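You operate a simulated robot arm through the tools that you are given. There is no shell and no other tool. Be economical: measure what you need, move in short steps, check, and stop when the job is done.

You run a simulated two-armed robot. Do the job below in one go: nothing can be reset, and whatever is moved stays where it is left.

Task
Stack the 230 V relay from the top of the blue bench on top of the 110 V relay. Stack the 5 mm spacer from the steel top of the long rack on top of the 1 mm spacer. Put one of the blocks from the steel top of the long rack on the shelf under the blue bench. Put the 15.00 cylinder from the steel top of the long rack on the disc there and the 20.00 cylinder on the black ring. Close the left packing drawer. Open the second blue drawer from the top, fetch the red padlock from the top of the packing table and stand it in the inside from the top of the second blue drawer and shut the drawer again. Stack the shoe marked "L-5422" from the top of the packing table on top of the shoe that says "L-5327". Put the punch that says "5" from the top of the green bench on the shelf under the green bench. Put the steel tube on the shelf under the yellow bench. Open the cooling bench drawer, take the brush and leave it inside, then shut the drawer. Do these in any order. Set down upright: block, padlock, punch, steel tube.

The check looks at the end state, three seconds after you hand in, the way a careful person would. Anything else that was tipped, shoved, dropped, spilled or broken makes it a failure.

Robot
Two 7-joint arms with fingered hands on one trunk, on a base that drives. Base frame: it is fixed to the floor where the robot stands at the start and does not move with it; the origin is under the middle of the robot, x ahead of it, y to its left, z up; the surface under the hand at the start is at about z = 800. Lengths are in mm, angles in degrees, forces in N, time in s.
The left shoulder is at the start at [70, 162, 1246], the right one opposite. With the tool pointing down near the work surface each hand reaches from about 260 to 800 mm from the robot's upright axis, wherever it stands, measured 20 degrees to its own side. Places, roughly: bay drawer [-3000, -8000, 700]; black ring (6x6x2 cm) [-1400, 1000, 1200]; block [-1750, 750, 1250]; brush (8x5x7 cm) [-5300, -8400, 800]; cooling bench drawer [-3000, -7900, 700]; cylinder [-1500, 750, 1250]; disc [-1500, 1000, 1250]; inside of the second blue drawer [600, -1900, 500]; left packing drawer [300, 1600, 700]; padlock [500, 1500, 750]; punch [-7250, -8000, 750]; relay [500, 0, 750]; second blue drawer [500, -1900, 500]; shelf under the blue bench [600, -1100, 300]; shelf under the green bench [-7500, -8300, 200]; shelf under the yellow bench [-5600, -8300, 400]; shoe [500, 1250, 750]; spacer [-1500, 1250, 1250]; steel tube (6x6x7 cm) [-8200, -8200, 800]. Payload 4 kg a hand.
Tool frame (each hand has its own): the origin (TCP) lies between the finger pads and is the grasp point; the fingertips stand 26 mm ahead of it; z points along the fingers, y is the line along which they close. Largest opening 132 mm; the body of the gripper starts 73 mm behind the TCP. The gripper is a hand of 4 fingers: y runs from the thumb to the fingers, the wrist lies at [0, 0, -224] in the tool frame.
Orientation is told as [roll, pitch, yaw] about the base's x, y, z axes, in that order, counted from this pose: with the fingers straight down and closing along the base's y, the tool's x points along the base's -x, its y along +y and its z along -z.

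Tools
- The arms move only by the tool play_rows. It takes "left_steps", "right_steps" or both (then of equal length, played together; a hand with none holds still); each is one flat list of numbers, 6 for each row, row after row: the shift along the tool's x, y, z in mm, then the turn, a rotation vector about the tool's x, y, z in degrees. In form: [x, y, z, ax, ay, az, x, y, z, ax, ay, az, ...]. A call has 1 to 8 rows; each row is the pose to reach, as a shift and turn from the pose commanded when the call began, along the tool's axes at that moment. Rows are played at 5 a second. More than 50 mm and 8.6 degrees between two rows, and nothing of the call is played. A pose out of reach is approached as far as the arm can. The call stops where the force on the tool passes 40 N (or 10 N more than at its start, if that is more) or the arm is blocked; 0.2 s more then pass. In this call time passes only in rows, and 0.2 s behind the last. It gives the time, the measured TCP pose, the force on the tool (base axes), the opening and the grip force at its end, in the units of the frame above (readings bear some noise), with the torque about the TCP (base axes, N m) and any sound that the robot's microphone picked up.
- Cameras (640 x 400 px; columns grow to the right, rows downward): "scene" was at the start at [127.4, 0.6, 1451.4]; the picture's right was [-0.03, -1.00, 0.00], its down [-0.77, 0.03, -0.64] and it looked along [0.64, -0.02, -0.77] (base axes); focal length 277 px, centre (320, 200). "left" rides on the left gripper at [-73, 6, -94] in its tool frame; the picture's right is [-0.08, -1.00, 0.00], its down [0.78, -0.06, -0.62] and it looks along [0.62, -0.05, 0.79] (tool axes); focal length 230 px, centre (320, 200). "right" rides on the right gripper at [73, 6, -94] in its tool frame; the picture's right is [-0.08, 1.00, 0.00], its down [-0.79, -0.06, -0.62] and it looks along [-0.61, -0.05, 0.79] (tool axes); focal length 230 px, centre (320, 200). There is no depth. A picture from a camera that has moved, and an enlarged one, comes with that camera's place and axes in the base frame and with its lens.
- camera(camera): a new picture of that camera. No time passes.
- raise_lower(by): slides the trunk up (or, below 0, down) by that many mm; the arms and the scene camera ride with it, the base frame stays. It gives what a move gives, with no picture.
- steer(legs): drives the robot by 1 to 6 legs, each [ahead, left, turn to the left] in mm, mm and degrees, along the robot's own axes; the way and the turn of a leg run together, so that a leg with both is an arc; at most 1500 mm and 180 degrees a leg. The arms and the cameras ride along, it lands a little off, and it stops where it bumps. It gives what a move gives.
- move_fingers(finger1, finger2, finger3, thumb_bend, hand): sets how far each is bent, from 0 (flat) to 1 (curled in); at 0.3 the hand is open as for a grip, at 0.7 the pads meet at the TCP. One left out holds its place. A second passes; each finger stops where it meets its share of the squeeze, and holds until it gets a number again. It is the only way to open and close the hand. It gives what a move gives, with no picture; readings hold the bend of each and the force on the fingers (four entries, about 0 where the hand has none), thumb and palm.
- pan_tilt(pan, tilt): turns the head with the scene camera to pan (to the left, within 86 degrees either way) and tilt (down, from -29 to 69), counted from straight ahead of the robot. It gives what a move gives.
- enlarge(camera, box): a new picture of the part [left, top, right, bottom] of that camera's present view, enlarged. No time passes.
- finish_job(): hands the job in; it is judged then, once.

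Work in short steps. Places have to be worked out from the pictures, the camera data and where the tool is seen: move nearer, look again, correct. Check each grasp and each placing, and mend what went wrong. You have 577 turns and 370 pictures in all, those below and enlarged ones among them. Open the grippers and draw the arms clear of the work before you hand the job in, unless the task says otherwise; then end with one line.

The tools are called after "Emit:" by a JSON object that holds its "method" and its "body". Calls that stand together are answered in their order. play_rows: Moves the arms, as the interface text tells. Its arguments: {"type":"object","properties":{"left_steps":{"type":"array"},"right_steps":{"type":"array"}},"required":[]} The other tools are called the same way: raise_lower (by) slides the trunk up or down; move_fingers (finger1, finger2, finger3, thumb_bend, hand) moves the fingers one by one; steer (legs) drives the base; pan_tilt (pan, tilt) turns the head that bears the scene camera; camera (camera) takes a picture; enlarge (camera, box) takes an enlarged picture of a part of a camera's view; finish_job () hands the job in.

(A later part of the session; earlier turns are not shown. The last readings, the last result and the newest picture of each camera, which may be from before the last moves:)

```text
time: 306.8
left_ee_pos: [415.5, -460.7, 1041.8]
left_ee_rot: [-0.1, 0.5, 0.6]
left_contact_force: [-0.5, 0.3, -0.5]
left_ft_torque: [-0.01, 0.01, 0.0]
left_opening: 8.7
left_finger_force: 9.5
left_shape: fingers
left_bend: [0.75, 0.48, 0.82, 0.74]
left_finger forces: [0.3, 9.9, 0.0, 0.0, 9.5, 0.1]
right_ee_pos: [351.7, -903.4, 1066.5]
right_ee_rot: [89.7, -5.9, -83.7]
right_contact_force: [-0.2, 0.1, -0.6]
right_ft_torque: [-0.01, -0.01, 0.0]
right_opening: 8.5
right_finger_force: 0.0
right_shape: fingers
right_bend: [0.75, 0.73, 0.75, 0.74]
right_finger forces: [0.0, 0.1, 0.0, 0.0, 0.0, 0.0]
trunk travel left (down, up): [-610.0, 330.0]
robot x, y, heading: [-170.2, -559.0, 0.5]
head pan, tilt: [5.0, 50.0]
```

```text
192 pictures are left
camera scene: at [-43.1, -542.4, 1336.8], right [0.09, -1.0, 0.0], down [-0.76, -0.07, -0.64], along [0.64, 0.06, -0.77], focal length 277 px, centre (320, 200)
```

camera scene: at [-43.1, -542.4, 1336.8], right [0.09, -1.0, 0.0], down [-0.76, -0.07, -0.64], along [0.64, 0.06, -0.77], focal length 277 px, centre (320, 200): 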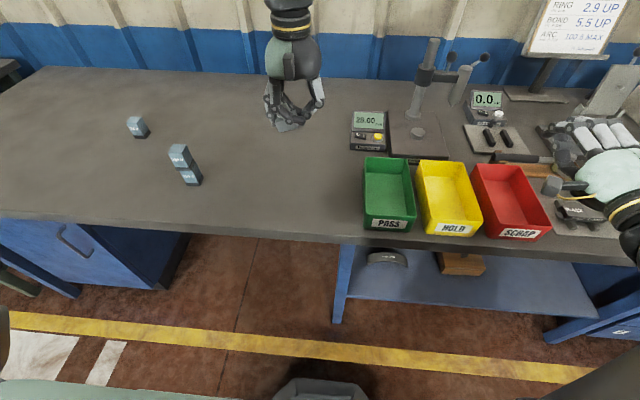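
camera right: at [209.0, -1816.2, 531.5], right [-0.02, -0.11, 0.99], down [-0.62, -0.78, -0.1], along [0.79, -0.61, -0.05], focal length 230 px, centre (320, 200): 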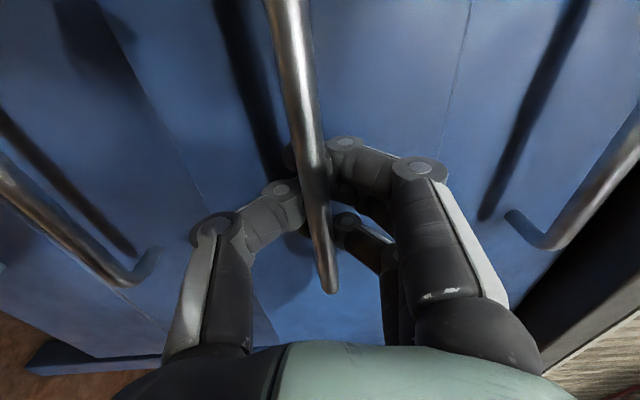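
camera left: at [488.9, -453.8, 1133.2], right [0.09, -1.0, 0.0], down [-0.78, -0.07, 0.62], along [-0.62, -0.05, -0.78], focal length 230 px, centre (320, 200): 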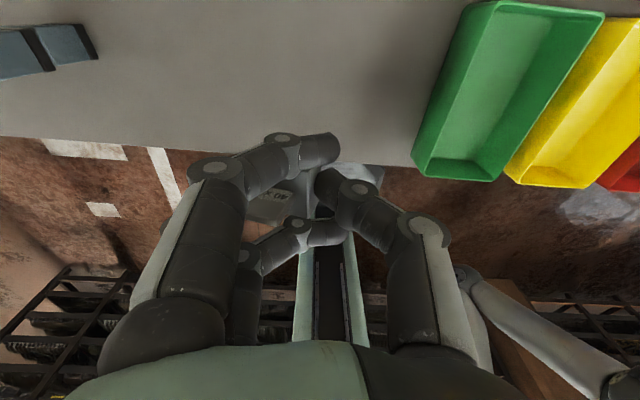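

There's free bench space here. I move slightly forward and lower the block.

Emit:
{"method": "play_rows", "body": {"left_steps": [-20, 10, 30, 0, 0, 0, -40, 20, 65, 0, 0, 0, -50, 25, 105, 0, 0, 0, -50, 25, 145, 0, 0, 0]}}

Emit:
{"method": "enlarge", "body": {"camera": "scene", "box": [220, 60, 380, 180]}}

Emit:
{"method": "enlarge", "body": {"camera": "left", "box": [200, 120, 380, 260]}}

```text
time: 307.8
left_ee_pos: [465.6, -434.9, 894.4]
left_ee_rot: [-0.1, 0.5, 0.5]
left_contact_force: [0.2, 0.1, -0.7]
left_ft_torque: [-0.01, 0.02, -0.03]
left_opening: 8.5
left_finger_force: 9.8
left_shape: fingers
left_bend: [0.75, 0.48, 0.82, 0.74]
left_finger forces: [0.4, 10.0, 0.0, 0.0, 9.6, 0.1]
right_ee_pos: [353.3, -903.5, 1065.0]
right_ee_rot: [89.6, -5.9, -83.7]
right_contact_force: [0.2, -0.2, 0.4]
right_ft_torque: [-0.01, 0.0, 0.01]
right_opening: 8.6
right_finger_force: 0.0
right_shape: fingers
right_bend: [0.75, 0.73, 0.75, 0.74]
right_finger forces: [0.0, 0.0, 0.1, 0.0, 0.0, 0.1]
trunk travel left (down, up): [-610.0, 330.0]
robot x, y, heading: [-172.0, -551.8, 0.4]
head pan, tilt: [5.0, 50.0]
```

```text
3.33 times, centred on (300, 120) of scene
camera zoom: at [-41.9, -542.2, 1336.6], right [0.09, -1.0, 0.0], down [-0.76, -0.07, -0.64], along [0.64, 0.06, -0.77], focal length 923 px, centre (387, 467)
```

zoom: 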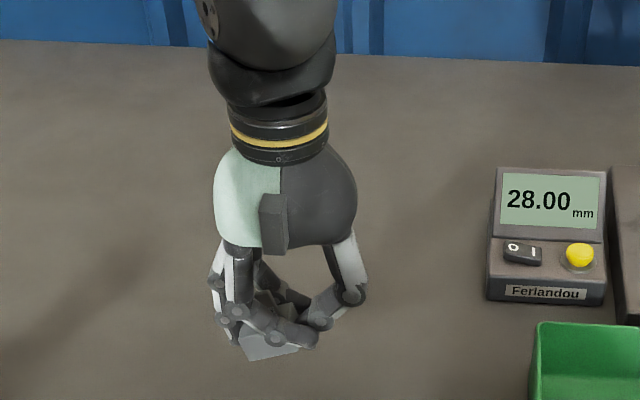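

```text
2.86 times, centred on (290, 190) of left
camera zoom: at [538.5, -427.1, 987.3], right [0.09, -1.0, 0.0], down [-0.78, -0.07, 0.62], along [-0.62, -0.05, -0.78], focal length 657 px, centre (406, 229)
```

zoom: 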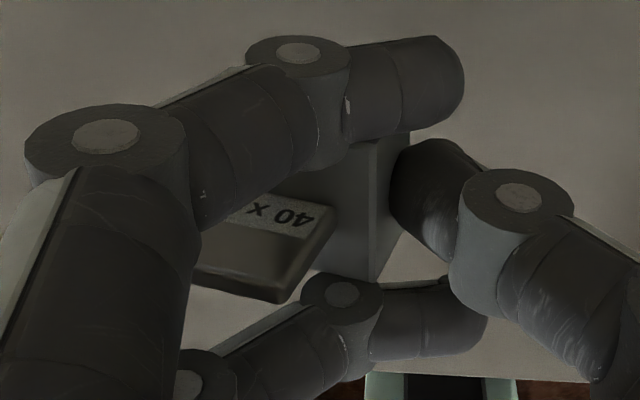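

The block is somewhat tilted in the grip. I lower until it touches and let it settle flat.

Emit:
{"method": "play_rows", "body": {"left_steps": [0, 0, 15, 0, 0, 0, 0, 0, 30, 0, 0, 0]}}

Emit:
{"method": "play_rows", "body": {"left_steps": [0, 0, 5, 0, 0, 0, 0, 0, 10, 0, 0, 0]}}

```text
time: 308.4
left_ee_pos: [464.1, -435.5, 865.8]
left_ee_rot: [0.0, 0.5, 0.7]
left_contact_force: [0.3, -0.2, -1.2]
left_ft_torque: [-0.02, -0.04, -0.01]
left_opening: 8.5
left_finger_force: 10.2
left_shape: fingers
left_bend: [0.75, 0.48, 0.82, 0.74]
left_finger forces: [0.3, 9.9, 0.1, 0.1, 9.6, 0.0]
right_ee_pos: [351.5, -904.0, 1064.6]
right_ee_rot: [89.7, -6.2, -83.6]
right_contact_force: [-0.5, 0.1, 0.5]
right_ft_torque: [0.0, 0.01, -0.01]
right_opening: 8.8
right_finger_force: 0.1
right_shape: fingers
right_bend: [0.75, 0.73, 0.75, 0.74]
right_finger forces: [0.0, 0.0, 0.1, 0.1, 0.0, 0.0]
trunk travel left (down, up): [-610.0, 330.0]
robot x, y, heading: [-172.6, -554.4, 0.1]
head pan, tilt: [5.0, 50.0]
```

```text
time: 309.0
left_ee_pos: [464.9, -434.7, 855.8]
left_ee_rot: [-0.1, 0.5, 0.6]
left_contact_force: [-0.2, -0.7, -0.4]
left_ft_torque: [-0.03, -0.02, 0.02]
left_opening: 8.3
left_finger_force: 9.2
left_shape: fingers
left_bend: [0.75, 0.48, 0.82, 0.74]
left_finger forces: [0.3, 9.9, 0.1, 0.0, 9.5, 0.1]
right_ee_pos: [352.4, -904.9, 1065.8]
right_ee_rot: [89.7, -5.9, -83.6]
right_contact_force: [-0.1, -0.7, 0.1]
right_ft_torque: [0.0, -0.01, 0.03]
right_opening: 8.4
right_finger_force: 0.1
right_shape: fingers
right_bend: [0.75, 0.73, 0.75, 0.74]
right_finger forces: [0.1, 0.0, 0.1, 0.1, 0.0, 0.0]
trunk travel left (down, up): [-610.0, 330.0]
robot x, y, heading: [-164.8, -550.8, 0.4]
head pan, tilt: [5.0, 50.0]
```

Emit:
{"method": "play_rows", "body": {"left_steps": [0, 0, 3, 0, 0, 0, 0, 0, 6, 0, 0, 0]}}

Emit:
{"method": "play_rows", "body": {"left_steps": [0, 0, 3, 0, 0, 0, 0, 0, 6, 0, 0, 0]}}

Emit:
{"method": "enlarge", "body": {"camera": "scene", "box": [250, 110, 350, 190]}}

```text
time: 309.6
left_ee_pos: [464.6, -435.6, 849.2]
left_ee_rot: [-0.2, 0.5, 0.6]
left_contact_force: [0.4, -0.2, -1.4]
left_ft_torque: [0.02, 0.02, 0.04]
left_opening: 8.6
left_finger_force: 9.7
left_shape: fingers
left_bend: [0.75, 0.48, 0.82, 0.74]
left_finger forces: [0.3, 9.9, 0.0, 0.1, 9.6, 0.0]
right_ee_pos: [351.9, -904.7, 1065.2]
right_ee_rot: [89.7, -6.0, -83.7]
right_contact_force: [-0.6, -0.4, 0.6]
right_ft_torque: [-0.02, -0.01, 0.01]
right_opening: 8.7
right_finger_force: 0.1
right_shape: fingers
right_bend: [0.75, 0.73, 0.75, 0.74]
right_finger forces: [0.0, 0.0, 0.0, 0.0, 0.1, 0.1]
trunk travel left (down, up): [-610.0, 330.0]
robot x, y, heading: [-170.5, -549.4, 0.4]
head pan, tilt: [5.0, 50.0]
```

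```text
time: 310.2
left_ee_pos: [463.6, -435.4, 844.1]
left_ee_rot: [0.0, 0.5, 0.6]
left_contact_force: [-0.1, -0.3, -0.9]
left_ft_torque: [-0.05, 0.01, 0.02]
left_opening: 8.7
left_finger_force: 9.9
left_shape: fingers
left_bend: [0.75, 0.48, 0.82, 0.74]
left_finger forces: [0.3, 9.9, 0.1, 0.0, 9.5, 0.0]
right_ee_pos: [352.8, -903.2, 1066.2]
right_ee_rot: [89.7, -6.0, -83.7]
right_contact_force: [-0.6, 0.1, 0.5]
right_ft_torque: [0.0, 0.06, 0.01]
right_opening: 8.5
right_finger_force: 0.0
right_shape: fingers
right_bend: [0.75, 0.73, 0.75, 0.74]
right_finger forces: [0.1, 0.0, 0.0, 0.0, 0.1, 0.0]
trunk travel left (down, up): [-610.0, 330.0]
robot x, y, heading: [-168.9, -551.5, 0.1]
head pan, tilt: [5.0, 50.0]
```

```text
5.00 times, centred on (300, 150) of scene
camera zoom: at [-42.9, -542.4, 1336.7], right [0.09, -1.0, 0.0], down [-0.76, -0.07, -0.64], along [0.64, 0.06, -0.77], focal length 1385 px, centre (420, 450)
```

zoom: 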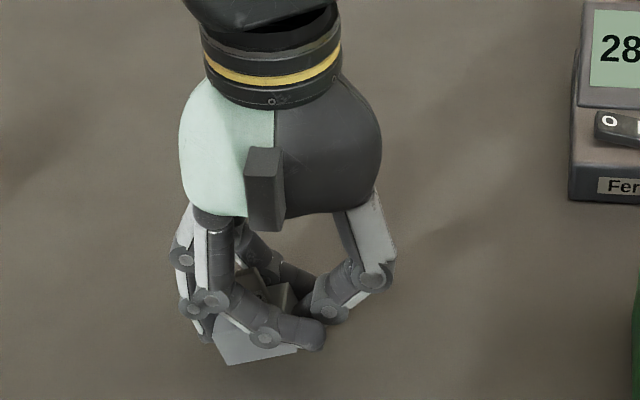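

Emit:
{"method": "play_rows", "body": {"left_steps": [0, 0, 2, 0, 0, 0, 0, 0, 4, 0, 0, 0]}}

Emit:
{"method": "play_rows", "body": {"left_steps": [0, 0, 2, 0, 0, 0, 0, 0, 4, 0, 0, 0]}}

```text
time: 310.8
left_ee_pos: [464.1, -435.9, 839.6]
left_ee_rot: [-0.1, 0.5, 0.6]
left_contact_force: [0.0, 0.5, -2.1]
left_ft_torque: [-0.01, -0.03, -0.01]
left_opening: 8.3
left_finger_force: 10.1
left_shape: fingers
left_bend: [0.75, 0.48, 0.82, 0.74]
left_finger forces: [0.3, 9.9, 0.0, 0.1, 9.6, 0.0]
right_ee_pos: [352.4, -904.7, 1065.2]
right_ee_rot: [89.6, -6.0, -83.7]
right_contact_force: [-0.5, 0.8, 0.2]
right_ft_torque: [0.03, 0.03, -0.02]
right_opening: 8.6
right_finger_force: 0.0
right_shape: fingers
right_bend: [0.75, 0.73, 0.75, 0.74]
right_finger forces: [0.0, 0.0, 0.0, 0.0, 0.0, 0.0]
trunk travel left (down, up): [-610.0, 330.0]
robot x, y, heading: [-171.6, -549.5, 0.2]
head pan, tilt: [5.0, 50.0]
```

```text
time: 311.4
left_ee_pos: [463.9, -437.0, 833.8]
left_ee_rot: [-0.1, 0.5, 0.7]
left_contact_force: [0.3, 0.1, -0.5]
left_ft_torque: [-0.01, -0.02, 0.0]
left_opening: 8.6
left_finger_force: 9.8
left_shape: fingers
left_bend: [0.75, 0.48, 0.82, 0.74]
left_finger forces: [0.3, 10.0, 0.1, 0.1, 9.7, 0.1]
right_ee_pos: [352.6, -903.3, 1066.2]
right_ee_rot: [89.7, -6.0, -83.6]
right_contact_force: [0.5, -0.4, 0.0]
right_ft_torque: [0.0, -0.02, 0.01]
right_opening: 8.8
right_finger_force: 0.2
right_shape: fingers
right_bend: [0.75, 0.73, 0.75, 0.74]
right_finger forces: [0.0, 0.0, 0.0, 0.0, 0.0, 0.1]
trunk travel left (down, up): [-610.0, 330.0]
robot x, y, heading: [-167.7, -555.3, 0.2]
head pan, tilt: [5.0, 50.0]
```

Emit:
{"method": "play_rows", "body": {"left_steps": [0, 0, 2, 0, 0, 0, 0, 0, 4, 0, 0, 0]}}

Emit:
{"method": "play_rows", "body": {"left_steps": [0, 0, 1.5, 0, 0, 0, 0, 0, 3, 0, 0, 0]}}

Emit:
{"method": "enlarge", "body": {"camera": "left", "box": [200, 120, 380, 260]}}

```text
time: 312.0
left_ee_pos: [461.9, -437.5, 831.6]
left_ee_rot: [-0.1, 0.4, 0.4]
left_contact_force: [-1.1, -2.5, 7.8]
left_ft_torque: [0.27, 0.02, 0.03]
left_opening: 8.6
left_finger_force: 11.0
left_shape: fingers
left_bend: [0.75, 0.49, 0.82, 0.75]
left_finger forces: [0.3, 9.0, 0.5, 0.1, 12.5, 0.0]
right_ee_pos: [351.7, -904.8, 1065.5]
right_ee_rot: [89.7, -6.1, -83.8]
right_contact_force: [0.4, -0.1, 0.5]
right_ft_torque: [0.0, 0.0, 0.01]
right_opening: 8.9
right_finger_force: 0.1
right_shape: fingers
right_bend: [0.75, 0.73, 0.75, 0.74]
right_finger forces: [0.0, 0.0, 0.0, 0.1, 0.0, 0.0]
trunk travel left (down, up): [-610.0, 330.0]
robot x, y, heading: [-169.1, -551.1, 0.3]
head pan, tilt: [5.0, 50.0]
```

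```text
time: 312.6
left_ee_pos: [462.9, -436.8, 831.6]
left_ee_rot: [-0.1, 0.2, 0.6]
left_contact_force: [0.1, -3.1, 23.3]
left_ft_torque: [1.0, -0.03, -0.03]
left_opening: 8.5
left_finger_force: 18.9
left_shape: fingers
left_bend: [0.75, 0.51, 0.82, 0.75]
left_finger forces: [0.4, 25.5, 0.9, 0.1, 11.7, 0.1]
right_ee_pos: [349.9, -906.1, 1066.6]
right_ee_rot: [89.8, -6.0, -83.8]
right_contact_force: [0.2, -1.3, 0.7]
right_ft_torque: [0.0, -0.02, 0.02]
right_opening: 8.6
right_finger_force: 0.1
right_shape: fingers
right_bend: [0.75, 0.73, 0.75, 0.74]
right_finger forces: [0.0, 0.0, 0.1, 0.1, 0.1, 0.0]
trunk travel left (down, up): [-610.0, 330.0]
robot x, y, heading: [-173.2, -551.1, 0.1]
head pan, tilt: [5.0, 50.0]
```

```text
2.86 times, centred on (290, 190) of left
camera zoom: at [536.0, -429.6, 924.3], right [0.09, -1.0, 0.0], down [-0.78, -0.07, 0.62], along [-0.62, -0.05, -0.79], focal length 657 px, centre (406, 229)
```

zoom: 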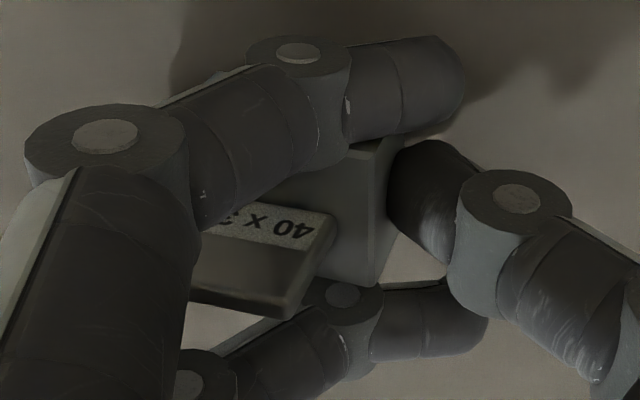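

Touching down. I ease up 2 mm and open the hand to release the block.

Emit:
{"method": "play_rows", "body": {"left_steps": [0, 0, -3, 0, 0, 0]}}

Emit:
{"method": "move_fingers", "body": {"hand": "left", "finger1": 0.55, "finger2": 0.46, "finger3": 0.55, "thumb_bend": 0.62}}

Emit:
{"method": "play_rows", "body": {"left_steps": [0, 0, -8, 0, 0, 0]}}

Emit:
{"method": "move_fingers", "body": {"hand": "left", "finger1": 0.42, "finger2": 0.42, "finger3": 0.42, "thumb_bend": 0.45}}

Emit:
{"method": "camera", "body": {"camera": "left"}}

```text
time: 313.0
left_ee_pos: [463.8, -437.1, 831.0]
left_ee_rot: [0.0, 0.4, 0.4]
left_contact_force: [1.8, -4.3, 13.2]
left_ft_torque: [0.47, -0.08, -0.11]
left_opening: 8.1
left_finger_force: 15.6
left_shape: fingers
left_bend: [0.75, 0.51, 0.82, 0.75]
left_finger forces: [0.4, 16.3, 0.8, 0.1, 12.7, 0.1]
right_ee_pos: [350.3, -905.4, 1066.9]
right_ee_rot: [89.8, -6.0, -83.7]
right_contact_force: [0.1, 0.4, 0.4]
right_ft_torque: [-0.02, 0.0, 0.0]
right_opening: 8.5
right_finger_force: 0.0
right_shape: fingers
right_bend: [0.75, 0.73, 0.75, 0.74]
right_finger forces: [0.1, 0.1, 0.0, 0.1, 0.0, 0.1]
trunk travel left (down, up): [-610.0, 330.0]
robot x, y, heading: [-173.1, -555.4, 0.1]
head pan, tilt: [5.0, 50.0]
```

```text
time: 314.0
left_ee_pos: [462.8, -436.4, 832.2]
left_ee_rot: [0.0, 0.4, 0.6]
left_contact_force: [0.3, -4.7, 11.7]
left_ft_torque: [0.35, -0.06, 0.0]
left_opening: 38.7
left_finger_force: 6.7
left_shape: fingers
left_bend: [0.59, 0.48, 0.58, 0.62]
left_finger forces: [4.1, 6.6, 3.2, 0.0, 0.0, 0.0]
right_ee_pos: [352.0, -904.9, 1065.4]
right_ee_rot: [89.7, -6.1, -83.7]
right_contact_force: [0.2, 0.4, -0.3]
right_ft_torque: [0.01, 0.0, 0.01]
right_opening: 8.5
right_finger_force: 0.2
right_shape: fingers
right_bend: [0.75, 0.73, 0.75, 0.74]
right_finger forces: [0.1, 0.0, 0.0, 0.1, 0.0, 0.0]
trunk travel left (down, up): [-610.0, 330.0]
robot x, y, heading: [-177.6, -550.2, -0.1]
head pan, tilt: [5.0, 50.0]
```

```text
time: 314.4
left_ee_pos: [462.7, -434.5, 839.0]
left_ee_rot: [0.0, 0.6, 0.6]
left_contact_force: [0.1, 0.2, -0.6]
left_ft_torque: [-0.04, -0.03, -0.02]
left_opening: 42.7
left_finger_force: 0.5
left_shape: fingers
left_bend: [0.55, 0.46, 0.55, 0.62]
left_finger forces: [0.5, 0.6, 0.7, 0.0, 0.0, 0.0]
right_ee_pos: [353.0, -903.9, 1063.2]
right_ee_rot: [89.7, -6.0, -83.7]
right_contact_force: [0.7, -0.2, 0.4]
right_ft_torque: [0.0, 0.0, -0.03]
right_opening: 9.0
right_finger_force: 0.0
right_shape: fingers
right_bend: [0.75, 0.73, 0.75, 0.74]
right_finger forces: [0.0, 0.1, 0.0, 0.1, 0.1, 0.1]
trunk travel left (down, up): [-610.0, 330.0]
robot x, y, heading: [-171.9, -553.4, 0.3]
head pan, tilt: [5.0, 50.0]
```

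```text
time: 315.4
left_ee_pos: [463.0, -435.0, 839.0]
left_ee_rot: [0.0, 0.5, 0.7]
left_contact_force: [1.0, 1.2, -1.0]
left_ft_torque: [-0.03, -0.03, 0.0]
left_opening: 91.5
left_finger_force: 0.5
left_shape: fingers
left_bend: [0.42, 0.42, 0.42, 0.45]
left_finger forces: [0.0, 0.3, 0.0, 0.0, 0.1, 0.0]
right_ee_pos: [351.3, -903.4, 1066.6]
right_ee_rot: [89.7, -6.0, -83.6]
right_contact_force: [-0.4, -0.1, 0.4]
right_ft_torque: [0.03, -0.01, 0.01]
right_opening: 8.6
right_finger_force: 0.1
right_shape: fingers
right_bend: [0.75, 0.73, 0.75, 0.74]
right_finger forces: [0.0, 0.1, 0.0, 0.0, 0.1, 0.0]
trunk travel left (down, up): [-610.0, 330.0]
robot x, y, heading: [-170.3, -549.8, 0.1]
head pan, tilt: [5.0, 50.0]
```

```text
187 pictures are left
camera left: at [536.7, -428.7, 932.2], right [0.09, -1.0, 0.0], down [-0.78, -0.07, 0.62], along [-0.62, -0.05, -0.78], focal length 230 px, centre (320, 200)
```

left: 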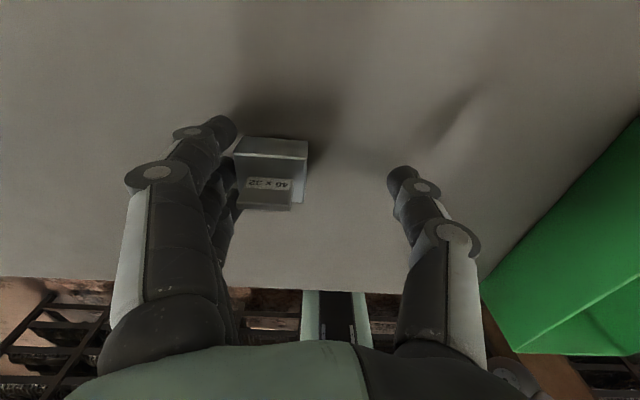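

The block stands upright on the bench. I'll regrasp it with only the middle finger and thumb, centred, keeping the side fingers out of the way so they don't twist it. I rise, shift +31 mm in y, and set the fingers.

Emit:
{"method": "play_rows", "body": {"left_steps": [0, -6, -5, 0, 0, 0, 0, -8, -30, 0, 0, 0, 0, -8, -70, 0, 0, 0, 0, 15, -75, 0, 0, 0, -3, 32, -75, 0, 0, 0]}}

Emit:
{"method": "move_fingers", "body": {"hand": "left", "finger1": 0.35, "finger2": 0.52, "finger3": 0.35, "thumb_bend": 0.52}}

Emit:
{"method": "camera", "body": {"camera": "left"}}

Emit:
{"method": "enlarge", "body": {"camera": "scene", "box": [240, 100, 360, 190]}}

```text
time: 316.6
left_ee_pos: [466.1, -403.3, 915.0]
left_ee_rot: [-0.1, 0.5, 0.5]
left_contact_force: [0.3, -0.5, -0.3]
left_ft_torque: [0.01, 0.01, 0.01]
left_opening: 91.7
left_finger_force: 0.1
left_shape: fingers
left_bend: [0.42, 0.42, 0.42, 0.45]
left_finger forces: [0.1, 0.0, 0.1, 0.0, 0.0, 0.0]
right_ee_pos: [352.5, -903.6, 1066.2]
right_ee_rot: [89.7, -6.0, -83.8]
right_contact_force: [0.9, 1.1, 0.1]
right_ft_torque: [0.01, 0.01, 0.02]
right_opening: 8.4
right_finger_force: 0.1
right_shape: fingers
right_bend: [0.75, 0.73, 0.75, 0.74]
right_finger forces: [0.0, 0.0, 0.0, 0.1, 0.1, 0.0]
trunk travel left (down, up): [-610.0, 330.0]
robot x, y, heading: [-167.5, -550.9, 0.3]
head pan, tilt: [5.0, 50.0]
```

```text
time: 317.6
left_ee_pos: [466.0, -401.0, 913.9]
left_ee_rot: [-0.1, 0.5, 0.6]
left_contact_force: [0.6, -0.4, 0.1]
left_ft_torque: [0.01, 0.02, 0.0]
left_opening: 92.0
left_finger_force: 0.1
left_shape: fingers
left_bend: [0.35, 0.52, 0.35, 0.52]
left_finger forces: [0.0, 0.0, 0.1, 0.0, 0.1, 0.0]
right_ee_pos: [351.6, -903.2, 1065.7]
right_ee_rot: [89.7, -6.0, -83.7]
right_contact_force: [0.7, -0.2, 0.8]
right_ft_torque: [0.0, 0.0, 0.02]
right_opening: 8.5
right_finger_force: 0.0
right_shape: fingers
right_bend: [0.75, 0.73, 0.75, 0.74]
right_finger forces: [0.1, 0.0, 0.0, 0.0, 0.0, 0.0]
trunk travel left (down, up): [-610.0, 330.0]
robot x, y, heading: [-170.6, -552.6, 0.3]
head pan, tilt: [5.0, 50.0]
```

```text
186 pictures are left
camera left: at [540.3, -395.1, 1006.4], right [0.09, -1.0, 0.0], down [-0.78, -0.07, 0.62], along [-0.62, -0.05, -0.78], focal length 230 px, centre (320, 200)
```

left: 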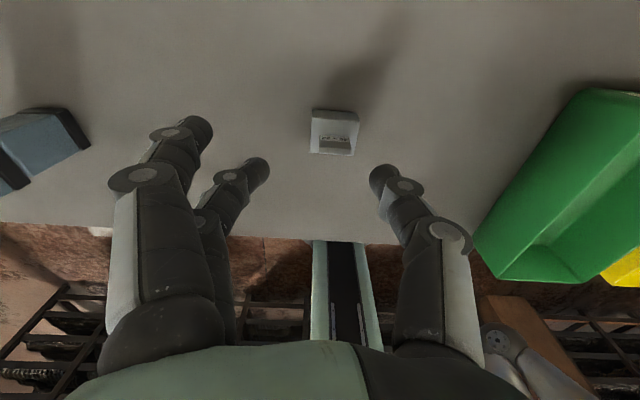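

```text
4.44 times, centred on (300, 145) of scene
camera zoom: at [-43.1, -542.4, 1336.7], right [0.09, -1.0, 0.0], down [-0.76, -0.07, -0.64], along [0.64, 0.06, -0.77], focal length 1231 px, centre (409, 444)
```

zoom: 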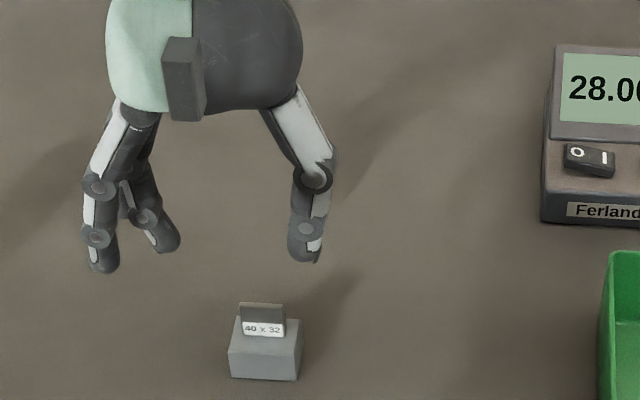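

The block's centre is (467, -411). I align and descend to about 836, then pinch with the middle finger and thumb.

Emit:
{"method": "play_rows", "body": {"left_steps": [-1, -10, 30, 0, 0, 0, -1, -10, 60, 0, 0, 0, -1, -10, 76, 0, 0, 0]}}

Emit:
{"method": "move_fingers", "body": {"hand": "left", "finger2": 0.8, "thumb_bend": 0.8}}

Emit:
{"method": "camera", "body": {"camera": "left"}}

```text
time: 318.4
left_ee_pos: [467.7, -411.1, 837.5]
left_ee_rot: [-0.1, 0.5, 0.7]
left_contact_force: [-0.5, 0.1, -0.6]
left_ft_torque: [-0.02, 0.01, 0.03]
left_opening: 92.0
left_finger_force: 0.1
left_shape: fingers
left_bend: [0.35, 0.52, 0.35, 0.52]
left_finger forces: [0.1, 0.0, 0.1, 0.0, 0.0, 0.0]
right_ee_pos: [352.1, -903.5, 1063.9]
right_ee_rot: [89.6, -6.0, -83.7]
right_contact_force: [0.2, -0.1, -0.5]
right_ft_torque: [0.02, -0.01, 0.02]
right_opening: 8.4
right_finger_force: 0.1
right_shape: fingers
right_bend: [0.75, 0.73, 0.75, 0.74]
right_finger forces: [0.0, 0.0, 0.0, 0.0, 0.0, 0.0]
trunk travel left (down, up): [-610.0, 330.0]
robot x, y, heading: [-166.6, -553.3, 0.5]
head pan, tilt: [5.0, 50.0]
```

```text
time: 319.4
left_ee_pos: [468.7, -411.9, 838.0]
left_ee_rot: [-0.1, 0.5, 0.6]
left_contact_force: [0.3, -0.9, 1.9]
left_ft_torque: [0.03, 0.0, -0.02]
left_opening: 65.2
left_finger_force: 16.2
left_shape: fingers
left_bend: [0.35, 0.52, 0.35, 0.72]
left_finger forces: [0.1, 15.5, 0.0, 0.0, 16.6, 0.0]
right_ee_pos: [351.8, -904.5, 1065.4]
right_ee_rot: [89.8, -6.0, -83.7]
right_contact_force: [-0.5, 0.0, 0.4]
right_ft_torque: [0.01, -0.02, -0.01]
right_opening: 8.6
right_finger_force: 0.1
right_shape: fingers
right_bend: [0.75, 0.73, 0.75, 0.74]
right_finger forces: [0.1, 0.1, 0.0, 0.0, 0.0, 0.0]
trunk travel left (down, up): [-610.0, 330.0]
robot x, y, heading: [-169.4, -553.7, 0.1]
head pan, tilt: [5.0, 50.0]
```

```text
184 pictures are left
camera left: at [540.9, -405.1, 930.7], right [0.09, -1.0, 0.0], down [-0.78, -0.07, 0.62], along [-0.62, -0.05, -0.78], focal length 230 px, centre (320, 200)
```

left: 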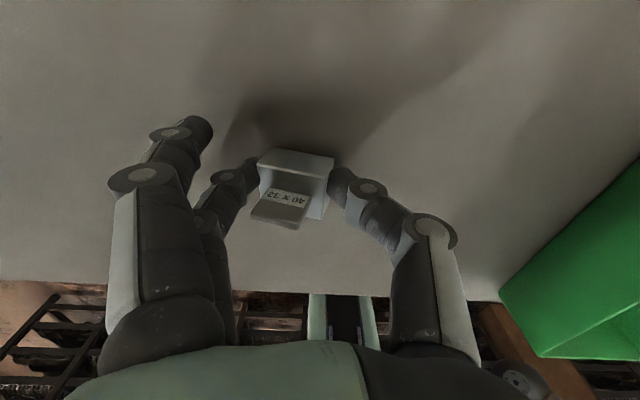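

The thumb overpowers a single finger. I'll hold the thumb at a fixed bend (0.63) and let the middle finger press against it.

Emit:
{"method": "move_fingers", "body": {"hand": "left", "thumb_bend": 0.63}}

Emit:
{"method": "move_fingers", "body": {"hand": "left", "finger2": 0.8}}

Emit:
{"method": "camera", "body": {"camera": "left"}}

```text
time: 320.4
left_ee_pos: [467.4, -411.9, 838.8]
left_ee_rot: [-0.1, 0.5, 0.6]
left_contact_force: [0.5, 0.6, -1.3]
left_ft_torque: [0.01, 0.01, 0.03]
left_opening: 81.5
left_finger_force: 6.7
left_shape: fingers
left_bend: [0.35, 0.6, 0.35, 0.61]
left_finger forces: [0.1, 6.5, 0.0, 0.0, 6.6, 0.0]
right_ee_pos: [351.9, -904.6, 1066.6]
right_ee_rot: [89.7, -6.0, -83.7]
right_contact_force: [-0.5, 0.6, -0.4]
right_ft_torque: [0.02, -0.02, -0.05]
right_opening: 8.6
right_finger_force: 0.0
right_shape: fingers
right_bend: [0.75, 0.73, 0.75, 0.74]
right_finger forces: [0.0, 0.0, 0.0, 0.0, 0.0, 0.1]
trunk travel left (down, up): [-610.0, 330.0]
robot x, y, heading: [-170.7, -552.0, 0.4]
head pan, tilt: [5.0, 50.0]
```

```text
time: 321.4
left_ee_pos: [467.0, -412.3, 837.6]
left_ee_rot: [-0.1, 0.5, 0.5]
left_contact_force: [-0.6, 0.1, -0.7]
left_ft_torque: [-0.06, -0.02, -0.02]
left_opening: 82.8
left_finger_force: 8.2
left_shape: fingers
left_bend: [0.35, 0.61, 0.35, 0.6]
left_finger forces: [0.0, 8.1, 0.0, 0.0, 8.0, 0.0]
right_ee_pos: [352.1, -903.4, 1065.1]
right_ee_rot: [89.8, -6.0, -83.7]
right_contact_force: [0.8, 0.4, -0.2]
right_ft_torque: [0.04, -0.01, -0.02]
right_opening: 8.6
right_finger_force: 0.0
right_shape: fingers
right_bend: [0.75, 0.73, 0.75, 0.74]
right_finger forces: [0.0, 0.0, 0.0, 0.0, 0.0, 0.0]
trunk travel left (down, up): [-610.0, 330.0]
robot x, y, heading: [-169.3, -550.9, 0.1]
head pan, tilt: [5.0, 50.0]
```

```text
183 pictures are left
camera left: at [540.9, -404.9, 930.5], right [0.09, -1.0, 0.0], down [-0.78, -0.07, 0.62], along [-0.62, -0.05, -0.78], focal length 230 px, centre (320, 200)
```

left: 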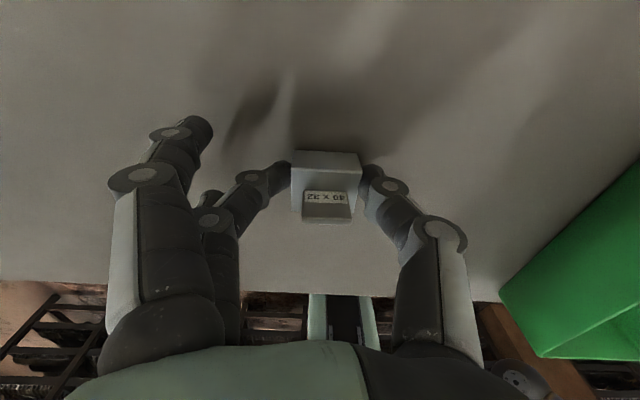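

Centred nicely. I add a little squeeze and lift.

Emit:
{"method": "move_fingers", "body": {"hand": "left", "finger2": 0.8, "thumb_bend": 0.66}}

Emit:
{"method": "play_rows", "body": {"left_steps": [0, 0, -10, 0, 0, 0, 0, 0, -30, 0, 0, 0, 0, 0, -60, 0, 0, 0, 0, 0, -95, 0, 0, 0]}}

Emit:
{"method": "camera", "body": {"camera": "left"}}

```text
time: 322.4
left_ee_pos: [468.1, -413.2, 838.1]
left_ee_rot: [0.0, 0.4, 0.6]
left_contact_force: [-0.3, -0.5, -0.8]
left_ft_torque: [0.0, 0.01, 0.0]
left_opening: 80.2
left_finger_force: 7.7
left_shape: fingers
left_bend: [0.35, 0.6, 0.35, 0.62]
left_finger forces: [0.0, 8.3, 0.0, 0.0, 8.3, 0.0]
right_ee_pos: [351.6, -903.3, 1065.2]
right_ee_rot: [89.7, -6.0, -83.7]
right_contact_force: [0.5, -0.1, 0.0]
right_ft_torque: [0.01, -0.03, 0.01]
right_opening: 8.6
right_finger_force: 0.1
right_shape: fingers
right_bend: [0.75, 0.73, 0.75, 0.74]
right_finger forces: [0.1, 0.0, 0.0, 0.1, 0.0, 0.1]
trunk travel left (down, up): [-610.0, 330.0]
robot x, y, heading: [-169.4, -551.3, 0.1]
head pan, tilt: [5.0, 50.0]
```

```text
time: 323.4
left_ee_pos: [468.7, -414.4, 934.9]
left_ee_rot: [-0.1, 0.4, 0.5]
left_contact_force: [-0.8, -0.1, -1.5]
left_ft_torque: [0.03, -0.05, 0.02]
left_opening: 80.3
left_finger_force: 8.3
left_shape: fingers
left_bend: [0.35, 0.6, 0.35, 0.62]
left_finger forces: [0.0, 8.2, 0.1, 0.0, 8.4, 0.0]
right_ee_pos: [350.5, -905.2, 1065.0]
right_ee_rot: [89.8, -5.9, -83.7]
right_contact_force: [0.0, 0.4, 0.1]
right_ft_torque: [0.01, 0.0, 0.02]
right_opening: 8.5
right_finger_force: 0.0
right_shape: fingers
right_bend: [0.75, 0.73, 0.75, 0.74]
right_finger forces: [0.0, 0.1, 0.1, 0.0, 0.1, 0.1]
trunk travel left (down, up): [-610.0, 330.0]
robot x, y, heading: [-171.3, -553.8, 0.5]
head pan, tilt: [5.0, 50.0]
```

```text
182 pictures are left
camera left: at [541.3, -407.4, 1026.5], right [0.09, -1.0, 0.0], down [-0.78, -0.07, 0.62], along [-0.62, -0.05, -0.78], focal length 230 px, centre (320, 200)
```

left: 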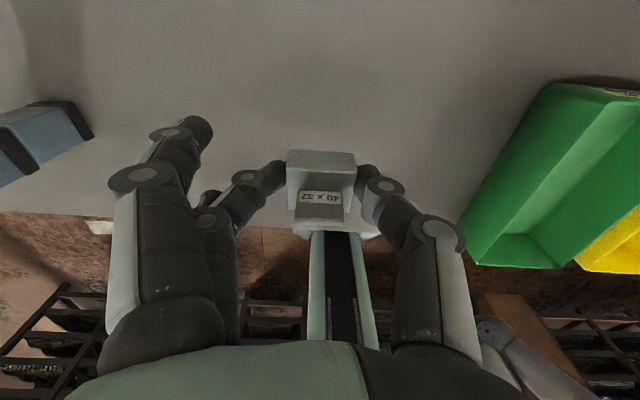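

Held well. I back off and move in front of the shelf opening, then lower the trunk to look under the bench.

Emit:
{"method": "steer", "body": {"legs": [[-330, 0, 0], [0, -760, 0]]}}

Emit:
{"method": "raise_lower", "body": {"by": -300}}

Emit:
{"method": "pan_tilt", "body": {"pan": 0, "tilt": 30}}

Emit:
{"method": "camera", "body": {"camera": "scene"}}

```text
time: 329.2
left_ee_pos: [148.4, -1163.3, 933.7]
left_ee_rot: [-0.1, 0.5, 1.5]
left_contact_force: [0.1, 0.1, -0.7]
left_ft_torque: [-0.01, -0.03, -0.01]
left_opening: 80.1
left_finger_force: 8.6
left_shape: fingers
left_bend: [0.35, 0.6, 0.35, 0.62]
left_finger forces: [0.0, 8.2, 0.0, 0.0, 8.4, 0.0]
right_ee_pos: [39.4, -1655.9, 1065.4]
right_ee_rot: [89.7, -5.9, -82.8]
right_contact_force: [0.6, 0.5, -0.6]
right_ft_torque: [-0.01, 0.01, 0.0]
right_opening: 8.6
right_finger_force: 0.1
right_shape: fingers
right_bend: [0.75, 0.73, 0.75, 0.74]
right_finger forces: [0.0, 0.0, 0.0, 0.0, 0.0, 0.0]
trunk travel left (down, up): [-610.0, 330.0]
robot x, y, heading: [-486.6, -1310.6, 0.8]
head pan, tilt: [5.0, 50.0]
```

```text
time: 332.2
left_ee_pos: [149.4, -1163.9, 632.6]
left_ee_rot: [-0.1, 0.4, 1.5]
left_contact_force: [-0.2, 0.7, -0.9]
left_ft_torque: [-0.02, 0.02, -0.01]
left_opening: 80.3
left_finger_force: 8.0
left_shape: fingers
left_bend: [0.35, 0.6, 0.35, 0.62]
left_finger forces: [0.0, 8.3, 0.0, 0.1, 8.2, 0.0]
right_ee_pos: [38.9, -1655.2, 765.6]
right_ee_rot: [89.7, -6.0, -82.7]
right_contact_force: [0.8, 0.5, -0.2]
right_ft_torque: [-0.01, 0.0, 0.01]
right_opening: 8.8
right_finger_force: 0.1
right_shape: fingers
right_bend: [0.75, 0.73, 0.75, 0.74]
right_finger forces: [0.0, 0.0, 0.0, 0.0, 0.1, 0.0]
trunk travel left (down, up): [-310.0, 630.0]
robot x, y, heading: [-489.9, -1311.2, 0.8]
head pan, tilt: [5.0, 50.0]
```

```text
time: 333.1
left_ee_pos: [148.6, -1163.8, 634.5]
left_ee_rot: [-0.1, 0.6, 1.5]
left_contact_force: [-0.6, 0.1, -2.0]
left_ft_torque: [0.02, -0.01, -0.01]
left_opening: 80.5
left_finger_force: 8.1
left_shape: fingers
left_bend: [0.35, 0.6, 0.35, 0.62]
left_finger forces: [0.0, 8.3, 0.1, 0.0, 8.2, 0.0]
right_ee_pos: [39.6, -1655.5, 764.9]
right_ee_rot: [89.6, -6.1, -82.8]
right_contact_force: [0.9, -0.5, 0.1]
right_ft_torque: [-0.01, -0.03, -0.02]
right_opening: 8.7
right_finger_force: 0.1
right_shape: fingers
right_bend: [0.75, 0.73, 0.75, 0.74]
right_finger forces: [0.0, 0.0, 0.1, 0.0, 0.0, 0.1]
trunk travel left (down, up): [-310.0, 630.0]
robot x, y, heading: [-487.8, -1311.3, 1.3]
head pan, tilt: [0.0, 30.0]
```

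```text
181 pictures are left
camera scene: at [-347.6, -1306.2, 1066.1], right [0.02, -1.0, 0.0], down [-0.5, -0.01, -0.87], along [0.87, 0.02, -0.5], focal length 277 px, centre (320, 200)
```

scene: 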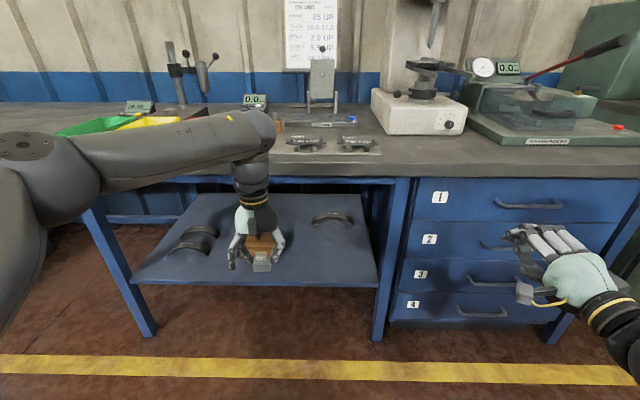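

The shelf has free space at front right, around (450, -1330). The front rail is at z≈739. I lower the trunk so the held block comes to shelf level, shift right, then drive in slowly.

Emit:
{"method": "raise_lower", "body": {"by": -245}}

Emit:
{"method": "steer", "body": {"legs": [[0, -165, 0], [180, 0, -1]]}}

Emit:
{"method": "camera", "body": {"camera": "scene"}}

```text
time: 335.6
left_ee_pos: [146.8, -1163.4, 388.0]
left_ee_rot: [-0.1, 0.6, 1.6]
left_contact_force: [0.1, 0.2, -0.4]
left_ft_torque: [-0.03, -0.05, 0.01]
left_opening: 79.9
left_finger_force: 8.8
left_shape: fingers
left_bend: [0.35, 0.6, 0.35, 0.62]
left_finger forces: [0.0, 8.3, 0.0, 0.0, 8.2, 0.0]
right_ee_pos: [39.2, -1655.4, 520.5]
right_ee_rot: [89.7, -6.1, -82.8]
right_contact_force: [0.0, 0.0, 0.6]
right_ft_torque: [0.02, 0.01, 0.01]
right_opening: 8.6
right_finger_force: 0.0
right_shape: fingers
right_bend: [0.75, 0.73, 0.75, 0.74]
right_finger forces: [0.0, 0.0, 0.0, 0.0, 0.0, 0.0]
trunk travel left (down, up): [-65.0, 875.0]
robot x, y, heading: [-488.5, -1312.6, 0.9]
head pan, tilt: [0.0, 30.0]
```

```text
time: 338.3
left_ee_pos: [328.5, -1337.4, 384.8]
left_ee_rot: [0.1, 0.8, 0.1]
left_contact_force: [0.0, 0.3, -1.2]
left_ft_torque: [0.0, -0.01, -0.02]
left_opening: 80.3
left_finger_force: 7.6
left_shape: fingers
left_bend: [0.35, 0.6, 0.35, 0.62]
left_finger forces: [0.0, 8.3, 0.1, 0.1, 8.3, 0.0]
right_ee_pos: [215.2, -1826.8, 518.9]
right_ee_rot: [89.6, -6.0, -83.6]
right_contact_force: [-0.1, 0.4, -0.2]
right_ft_torque: [-0.03, 0.0, -0.02]
right_opening: 8.5
right_finger_force: 0.0
right_shape: fingers
right_bend: [0.75, 0.73, 0.75, 0.74]
right_finger forces: [0.0, 0.0, 0.0, 0.1, 0.0, 0.0]
trunk travel left (down, up): [-65.0, 875.0]
robot x, y, heading: [-308.9, -1473.1, 0.2]
head pan, tilt: [0.0, 30.0]
stopped in leg 2: the robot was blocked; the commanded pose is now the measured one
```

```text
180 pictures are left
camera scene: at [-166.1, -1471.5, 821.3], right [0.01, -1.0, 0.0], down [-0.5, 0.0, -0.87], along [0.87, 0.0, -0.5], focal length 277 px, centre (320, 200)
```

scene: 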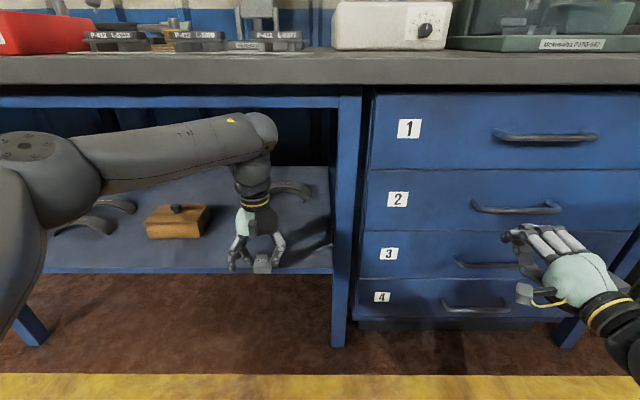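

It may have bumped: the block seems level with the shelf's front edge. I raise 45 mm right away and check the grip.

Emit:
{"method": "raise_lower", "body": {"by": 60}}

Emit:
{"method": "camera", "body": {"camera": "left"}}

Emit:
{"method": "enlarge", "body": {"camera": "scene", "box": [140, 160, 340, 290]}}

```text
time: 339.3
left_ee_pos: [297.1, -1330.6, 389.2]
left_ee_rot: [0.8, 6.6, -0.9]
left_contact_force: [-0.2, -0.5, 0.0]
left_ft_torque: [0.0, 0.03, 0.0]
left_opening: 80.3
left_finger_force: 8.4
left_shape: fingers
left_bend: [0.35, 0.6, 0.35, 0.62]
left_finger forces: [0.0, 8.4, 0.0, 0.1, 8.4, 0.0]
right_ee_pos: [213.5, -1822.1, 584.2]
right_ee_rot: [89.9, -6.2, -83.5]
right_contact_force: [-0.6, 0.6, -0.5]
right_ft_torque: [-0.04, 0.03, 0.0]
right_opening: 8.6
right_finger_force: 0.2
right_shape: fingers
right_bend: [0.75, 0.73, 0.75, 0.74]
right_finger forces: [0.0, 0.0, 0.1, 0.0, 0.0, 0.0]
trunk travel left (down, up): [-125.0, 815.0]
robot x, y, heading: [-310.0, -1475.9, 0.4]
head pan, tilt: [0.0, 30.0]
```

```text
179 pictures are left
camera left: at [380.0, -1328.1, 473.9], right [0.06, -1.0, -0.02], down [-0.71, -0.06, 0.7], along [-0.7, -0.03, -0.71], focal length 230 px, centre (320, 200)
```

left: 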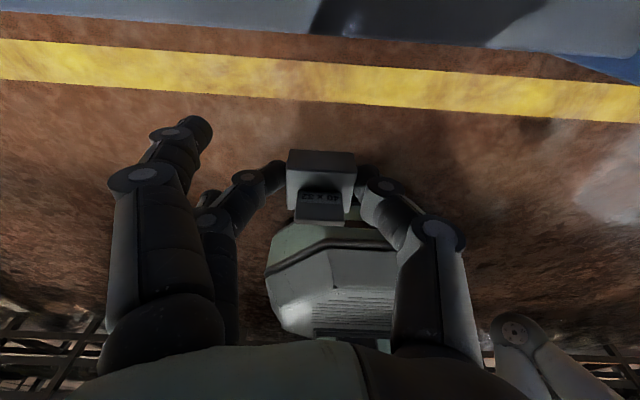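

```text
3.08 times, centred on (240, 225) of scene
camera zoom: at [-171.5, -1466.5, 881.1], right [0.01, -1.0, 0.01], down [-0.5, -0.01, -0.87], along [0.87, 0.0, -0.5], focal length 852 px, centre (566, 123)
```

zoom: 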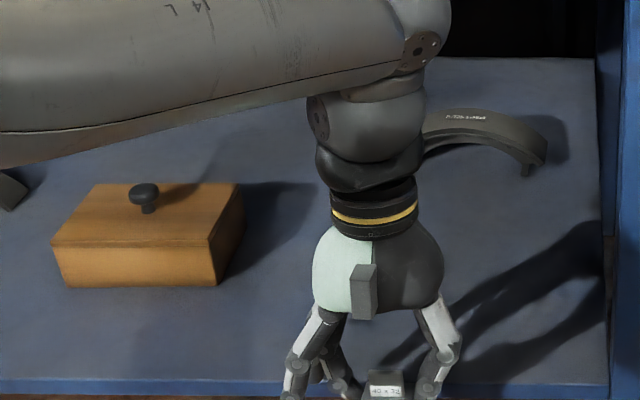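

Raising pressed the forearm up against the bench rail, deflecting the hand. I lower back 60 mm at once.

Emit:
{"method": "raise_lower", "body": {"by": -60}}

Emit:
{"method": "camera", "body": {"camera": "scene"}}

```text
time: 340.3
left_ee_pos: [328.8, -1336.7, 384.9]
left_ee_rot: [0.0, 1.0, -0.1]
left_contact_force: [0.2, 0.1, -1.2]
left_ft_torque: [0.0, -0.03, 0.01]
left_opening: 80.4
left_finger_force: 8.1
left_shape: fingers
left_bend: [0.35, 0.6, 0.35, 0.62]
left_finger forces: [0.1, 8.3, 0.0, 0.0, 8.4, 0.0]
right_ee_pos: [215.0, -1825.6, 523.3]
right_ee_rot: [89.7, -6.1, -83.6]
right_contact_force: [0.6, -0.7, 0.1]
right_ft_torque: [0.0, 0.01, 0.0]
right_opening: 8.6
right_finger_force: 0.1
right_shape: fingers
right_bend: [0.75, 0.73, 0.75, 0.74]
right_finger forces: [0.0, 0.0, 0.1, 0.1, 0.0, 0.0]
trunk travel left (down, up): [-65.0, 875.0]
robot x, y, heading: [-305.6, -1475.5, 0.0]
head pan, tilt: [0.0, 30.0]
```

```text
177 pictures are left
camera scene: at [-166.2, -1470.5, 822.5], right [0.0, -1.0, 0.0], down [-0.5, 0.0, -0.87], along [0.87, 0.0, -0.5], focal length 277 px, centre (320, 200)
```

scene: 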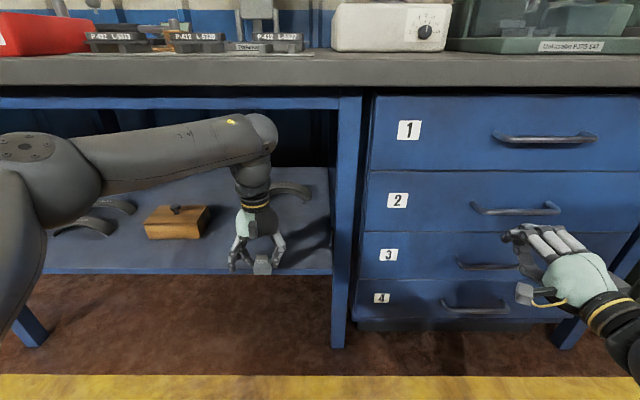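

The arm recovered with the block still held. The wrist joint's top (z≈715) is too close to the rail, so I lower 32 mm and drive in gently.

Emit:
{"method": "raise_lower", "body": {"by": -32}}

Emit:
{"method": "steer", "body": {"legs": [[60, 0, 0]]}}

Emit:
{"method": "camera", "body": {"camera": "scene"}}

```text
time: 341.0
left_ee_pos: [329.7, -1337.1, 354.0]
left_ee_rot: [0.0, 0.7, 0.1]
left_contact_force: [-0.5, -0.2, -1.0]
left_ft_torque: [0.02, -0.01, 0.0]
left_opening: 80.1
left_finger_force: 8.4
left_shape: fingers
left_bend: [0.35, 0.6, 0.35, 0.62]
left_finger forces: [0.0, 8.3, 0.1, 0.1, 8.2, 0.1]
right_ee_pos: [215.1, -1825.6, 489.5]
right_ee_rot: [89.6, -6.1, -83.5]
right_contact_force: [-0.5, -0.3, 0.9]
right_ft_torque: [-0.01, -0.02, -0.02]
right_opening: 8.7
right_finger_force: 0.0
right_shape: fingers
right_bend: [0.75, 0.73, 0.75, 0.74]
right_finger forces: [0.0, 0.1, 0.0, 0.0, 0.1, 0.0]
trunk travel left (down, up): [-33.0, 907.0]
robot x, y, heading: [-305.6, -1474.4, 0.5]
head pan, tilt: [0.0, 30.0]
```

```text
time: 342.0
left_ee_pos: [388.1, -1337.0, 354.3]
left_ee_rot: [0.1, 0.7, 0.0]
left_contact_force: [1.6, 0.1, 3.9]
left_ft_torque: [-0.01, -0.01, -0.02]
left_opening: 80.2
left_finger_force: 9.7
left_shape: fingers
left_bend: [0.35, 0.61, 0.35, 0.62]
left_finger forces: [0.1, 9.7, 0.0, 0.0, 9.6, 0.1]
right_ee_pos: [274.9, -1825.9, 488.9]
right_ee_rot: [89.7, -6.0, -83.5]
right_contact_force: [-0.1, -0.1, 0.0]
right_ft_torque: [0.0, 0.02, -0.03]
right_opening: 8.5
right_finger_force: 0.0
right_shape: fingers
right_bend: [0.75, 0.73, 0.75, 0.74]
right_finger forces: [0.1, 0.0, 0.0, 0.0, 0.1, 0.0]
trunk travel left (down, up): [-33.0, 907.0]
robot x, y, heading: [-247.3, -1472.4, 0.4]
head pan, tilt: [0.0, 30.0]
```

```text
176 pictures are left
camera scene: at [-106.5, -1471.3, 789.3], right [0.0, -1.0, 0.0], down [-0.5, 0.0, -0.87], along [0.87, 0.0, -0.5], focal length 277 px, centre (320, 200)
```

scene: 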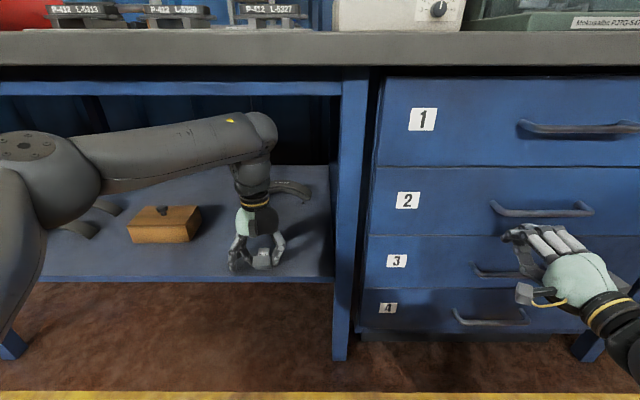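

The block just touched the shelf (z≈308). I lift it 10 mm with the arm, reach 60 mm further in, and lower.

Emit:
{"method": "play_rows", "body": {"left_steps": [0, 0, -10, 0, 0, 0, -20, 0, -12, 0, 0, 0, -40, 0, -12, 0, 0, 0, -60, 0, -12, 0, 0, 0]}}

Emit:
{"method": "enlarge", "body": {"camera": "scene", "box": [180, 160, 340, 290]}}

Emit:
{"method": "camera", "body": {"camera": "left"}}

```text
time: 343.0
left_ee_pos: [449.8, -1336.9, 364.7]
left_ee_rot: [0.1, 0.6, 0.1]
left_contact_force: [0.0, -0.2, -1.3]
left_ft_torque: [-0.03, -0.01, -0.03]
left_opening: 80.2
left_finger_force: 9.1
left_shape: fingers
left_bend: [0.35, 0.61, 0.35, 0.62]
left_finger forces: [0.0, 9.1, 0.0, 0.1, 9.1, 0.0]
right_ee_pos: [275.9, -1824.8, 487.6]
right_ee_rot: [89.6, -6.0, -83.6]
right_contact_force: [-0.9, -0.5, 0.7]
right_ft_torque: [0.02, 0.02, -0.03]
right_opening: 8.5
right_finger_force: 0.0
right_shape: fingers
right_bend: [0.75, 0.73, 0.75, 0.74]
right_finger forces: [0.0, 0.1, 0.1, 0.0, 0.0, 0.0]
trunk travel left (down, up): [-33.0, 907.0]
robot x, y, heading: [-246.5, -1473.8, 0.2]
head pan, tilt: [0.0, 30.0]
```

```text
3.08 times, centred on (260, 225) of scene
camera zoom: at [-106.3, -1471.2, 789.3], right [0.0, -1.0, 0.0], down [-0.5, 0.0, -0.87], along [0.87, 0.0, -0.5], focal length 852 px, centre (505, 123)
```

zoom: 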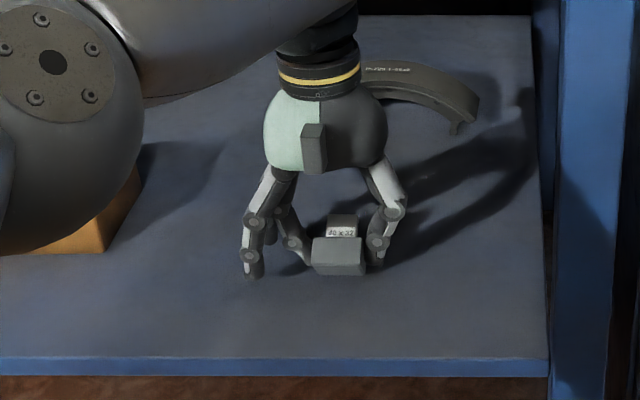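

```text
174 pictures are left
camera left: at [523.3, -1330.1, 457.2], right [0.08, -1.0, 0.0], down [-0.78, -0.06, 0.63], along [-0.62, -0.05, -0.78], focal length 230 px, centre (320, 200)
```

left: 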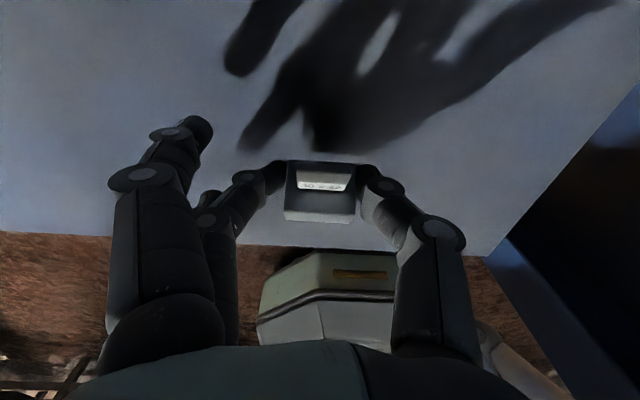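

I lower the block onto the shelf in small steps.

Emit:
{"method": "play_rows", "body": {"left_steps": [0, 0, 4, 0, 0, 0, 0, 0, 8, 0, 0, 0]}}

Emit:
{"method": "play_rows", "body": {"left_steps": [0, 0, 2, 0, 0, 0, 0, 0, 4, 0, 0, 0]}}

```text
time: 343.6
left_ee_pos: [450.5, -1336.9, 357.3]
left_ee_rot: [0.1, 0.7, 0.2]
left_contact_force: [-0.2, -0.4, -0.6]
left_ft_torque: [-0.02, 0.01, 0.02]
left_opening: 80.1
left_finger_force: 8.9
left_shape: fingers
left_bend: [0.35, 0.61, 0.35, 0.62]
left_finger forces: [0.0, 9.0, 0.1, 0.0, 9.1, 0.0]
right_ee_pos: [275.6, -1825.5, 489.1]
right_ee_rot: [89.7, -6.0, -83.6]
right_contact_force: [-0.5, -0.5, 0.4]
right_ft_torque: [0.02, 0.02, 0.02]
right_opening: 8.6
right_finger_force: 0.0
right_shape: fingers
right_bend: [0.75, 0.73, 0.75, 0.74]
right_finger forces: [0.0, 0.0, 0.0, 0.0, 0.1, 0.0]
trunk travel left (down, up): [-33.0, 907.0]
robot x, y, heading: [-247.9, -1474.6, 0.3]
head pan, tilt: [0.0, 30.0]
```

```text
time: 344.2
left_ee_pos: [450.1, -1337.7, 354.2]
left_ee_rot: [0.0, 0.7, 0.1]
left_contact_force: [0.8, -0.4, 6.1]
left_ft_torque: [-0.02, -0.03, -0.02]
left_opening: 80.3
left_finger_force: 9.9
left_shape: fingers
left_bend: [0.35, 0.61, 0.35, 0.62]
left_finger forces: [0.1, 9.2, 0.1, 0.1, 9.7, 0.1]
right_ee_pos: [275.3, -1825.6, 487.7]
right_ee_rot: [89.7, -6.0, -83.7]
right_contact_force: [0.3, 0.8, -0.6]
right_ft_torque: [-0.04, -0.01, -0.02]
right_opening: 8.7
right_finger_force: 0.2
right_shape: fingers
right_bend: [0.75, 0.73, 0.75, 0.74]
right_finger forces: [0.1, 0.0, 0.0, 0.1, 0.1, 0.1]
trunk travel left (down, up): [-33.0, 907.0]
robot x, y, heading: [-246.6, -1476.7, 0.2]
head pan, tilt: [0.0, 30.0]
```

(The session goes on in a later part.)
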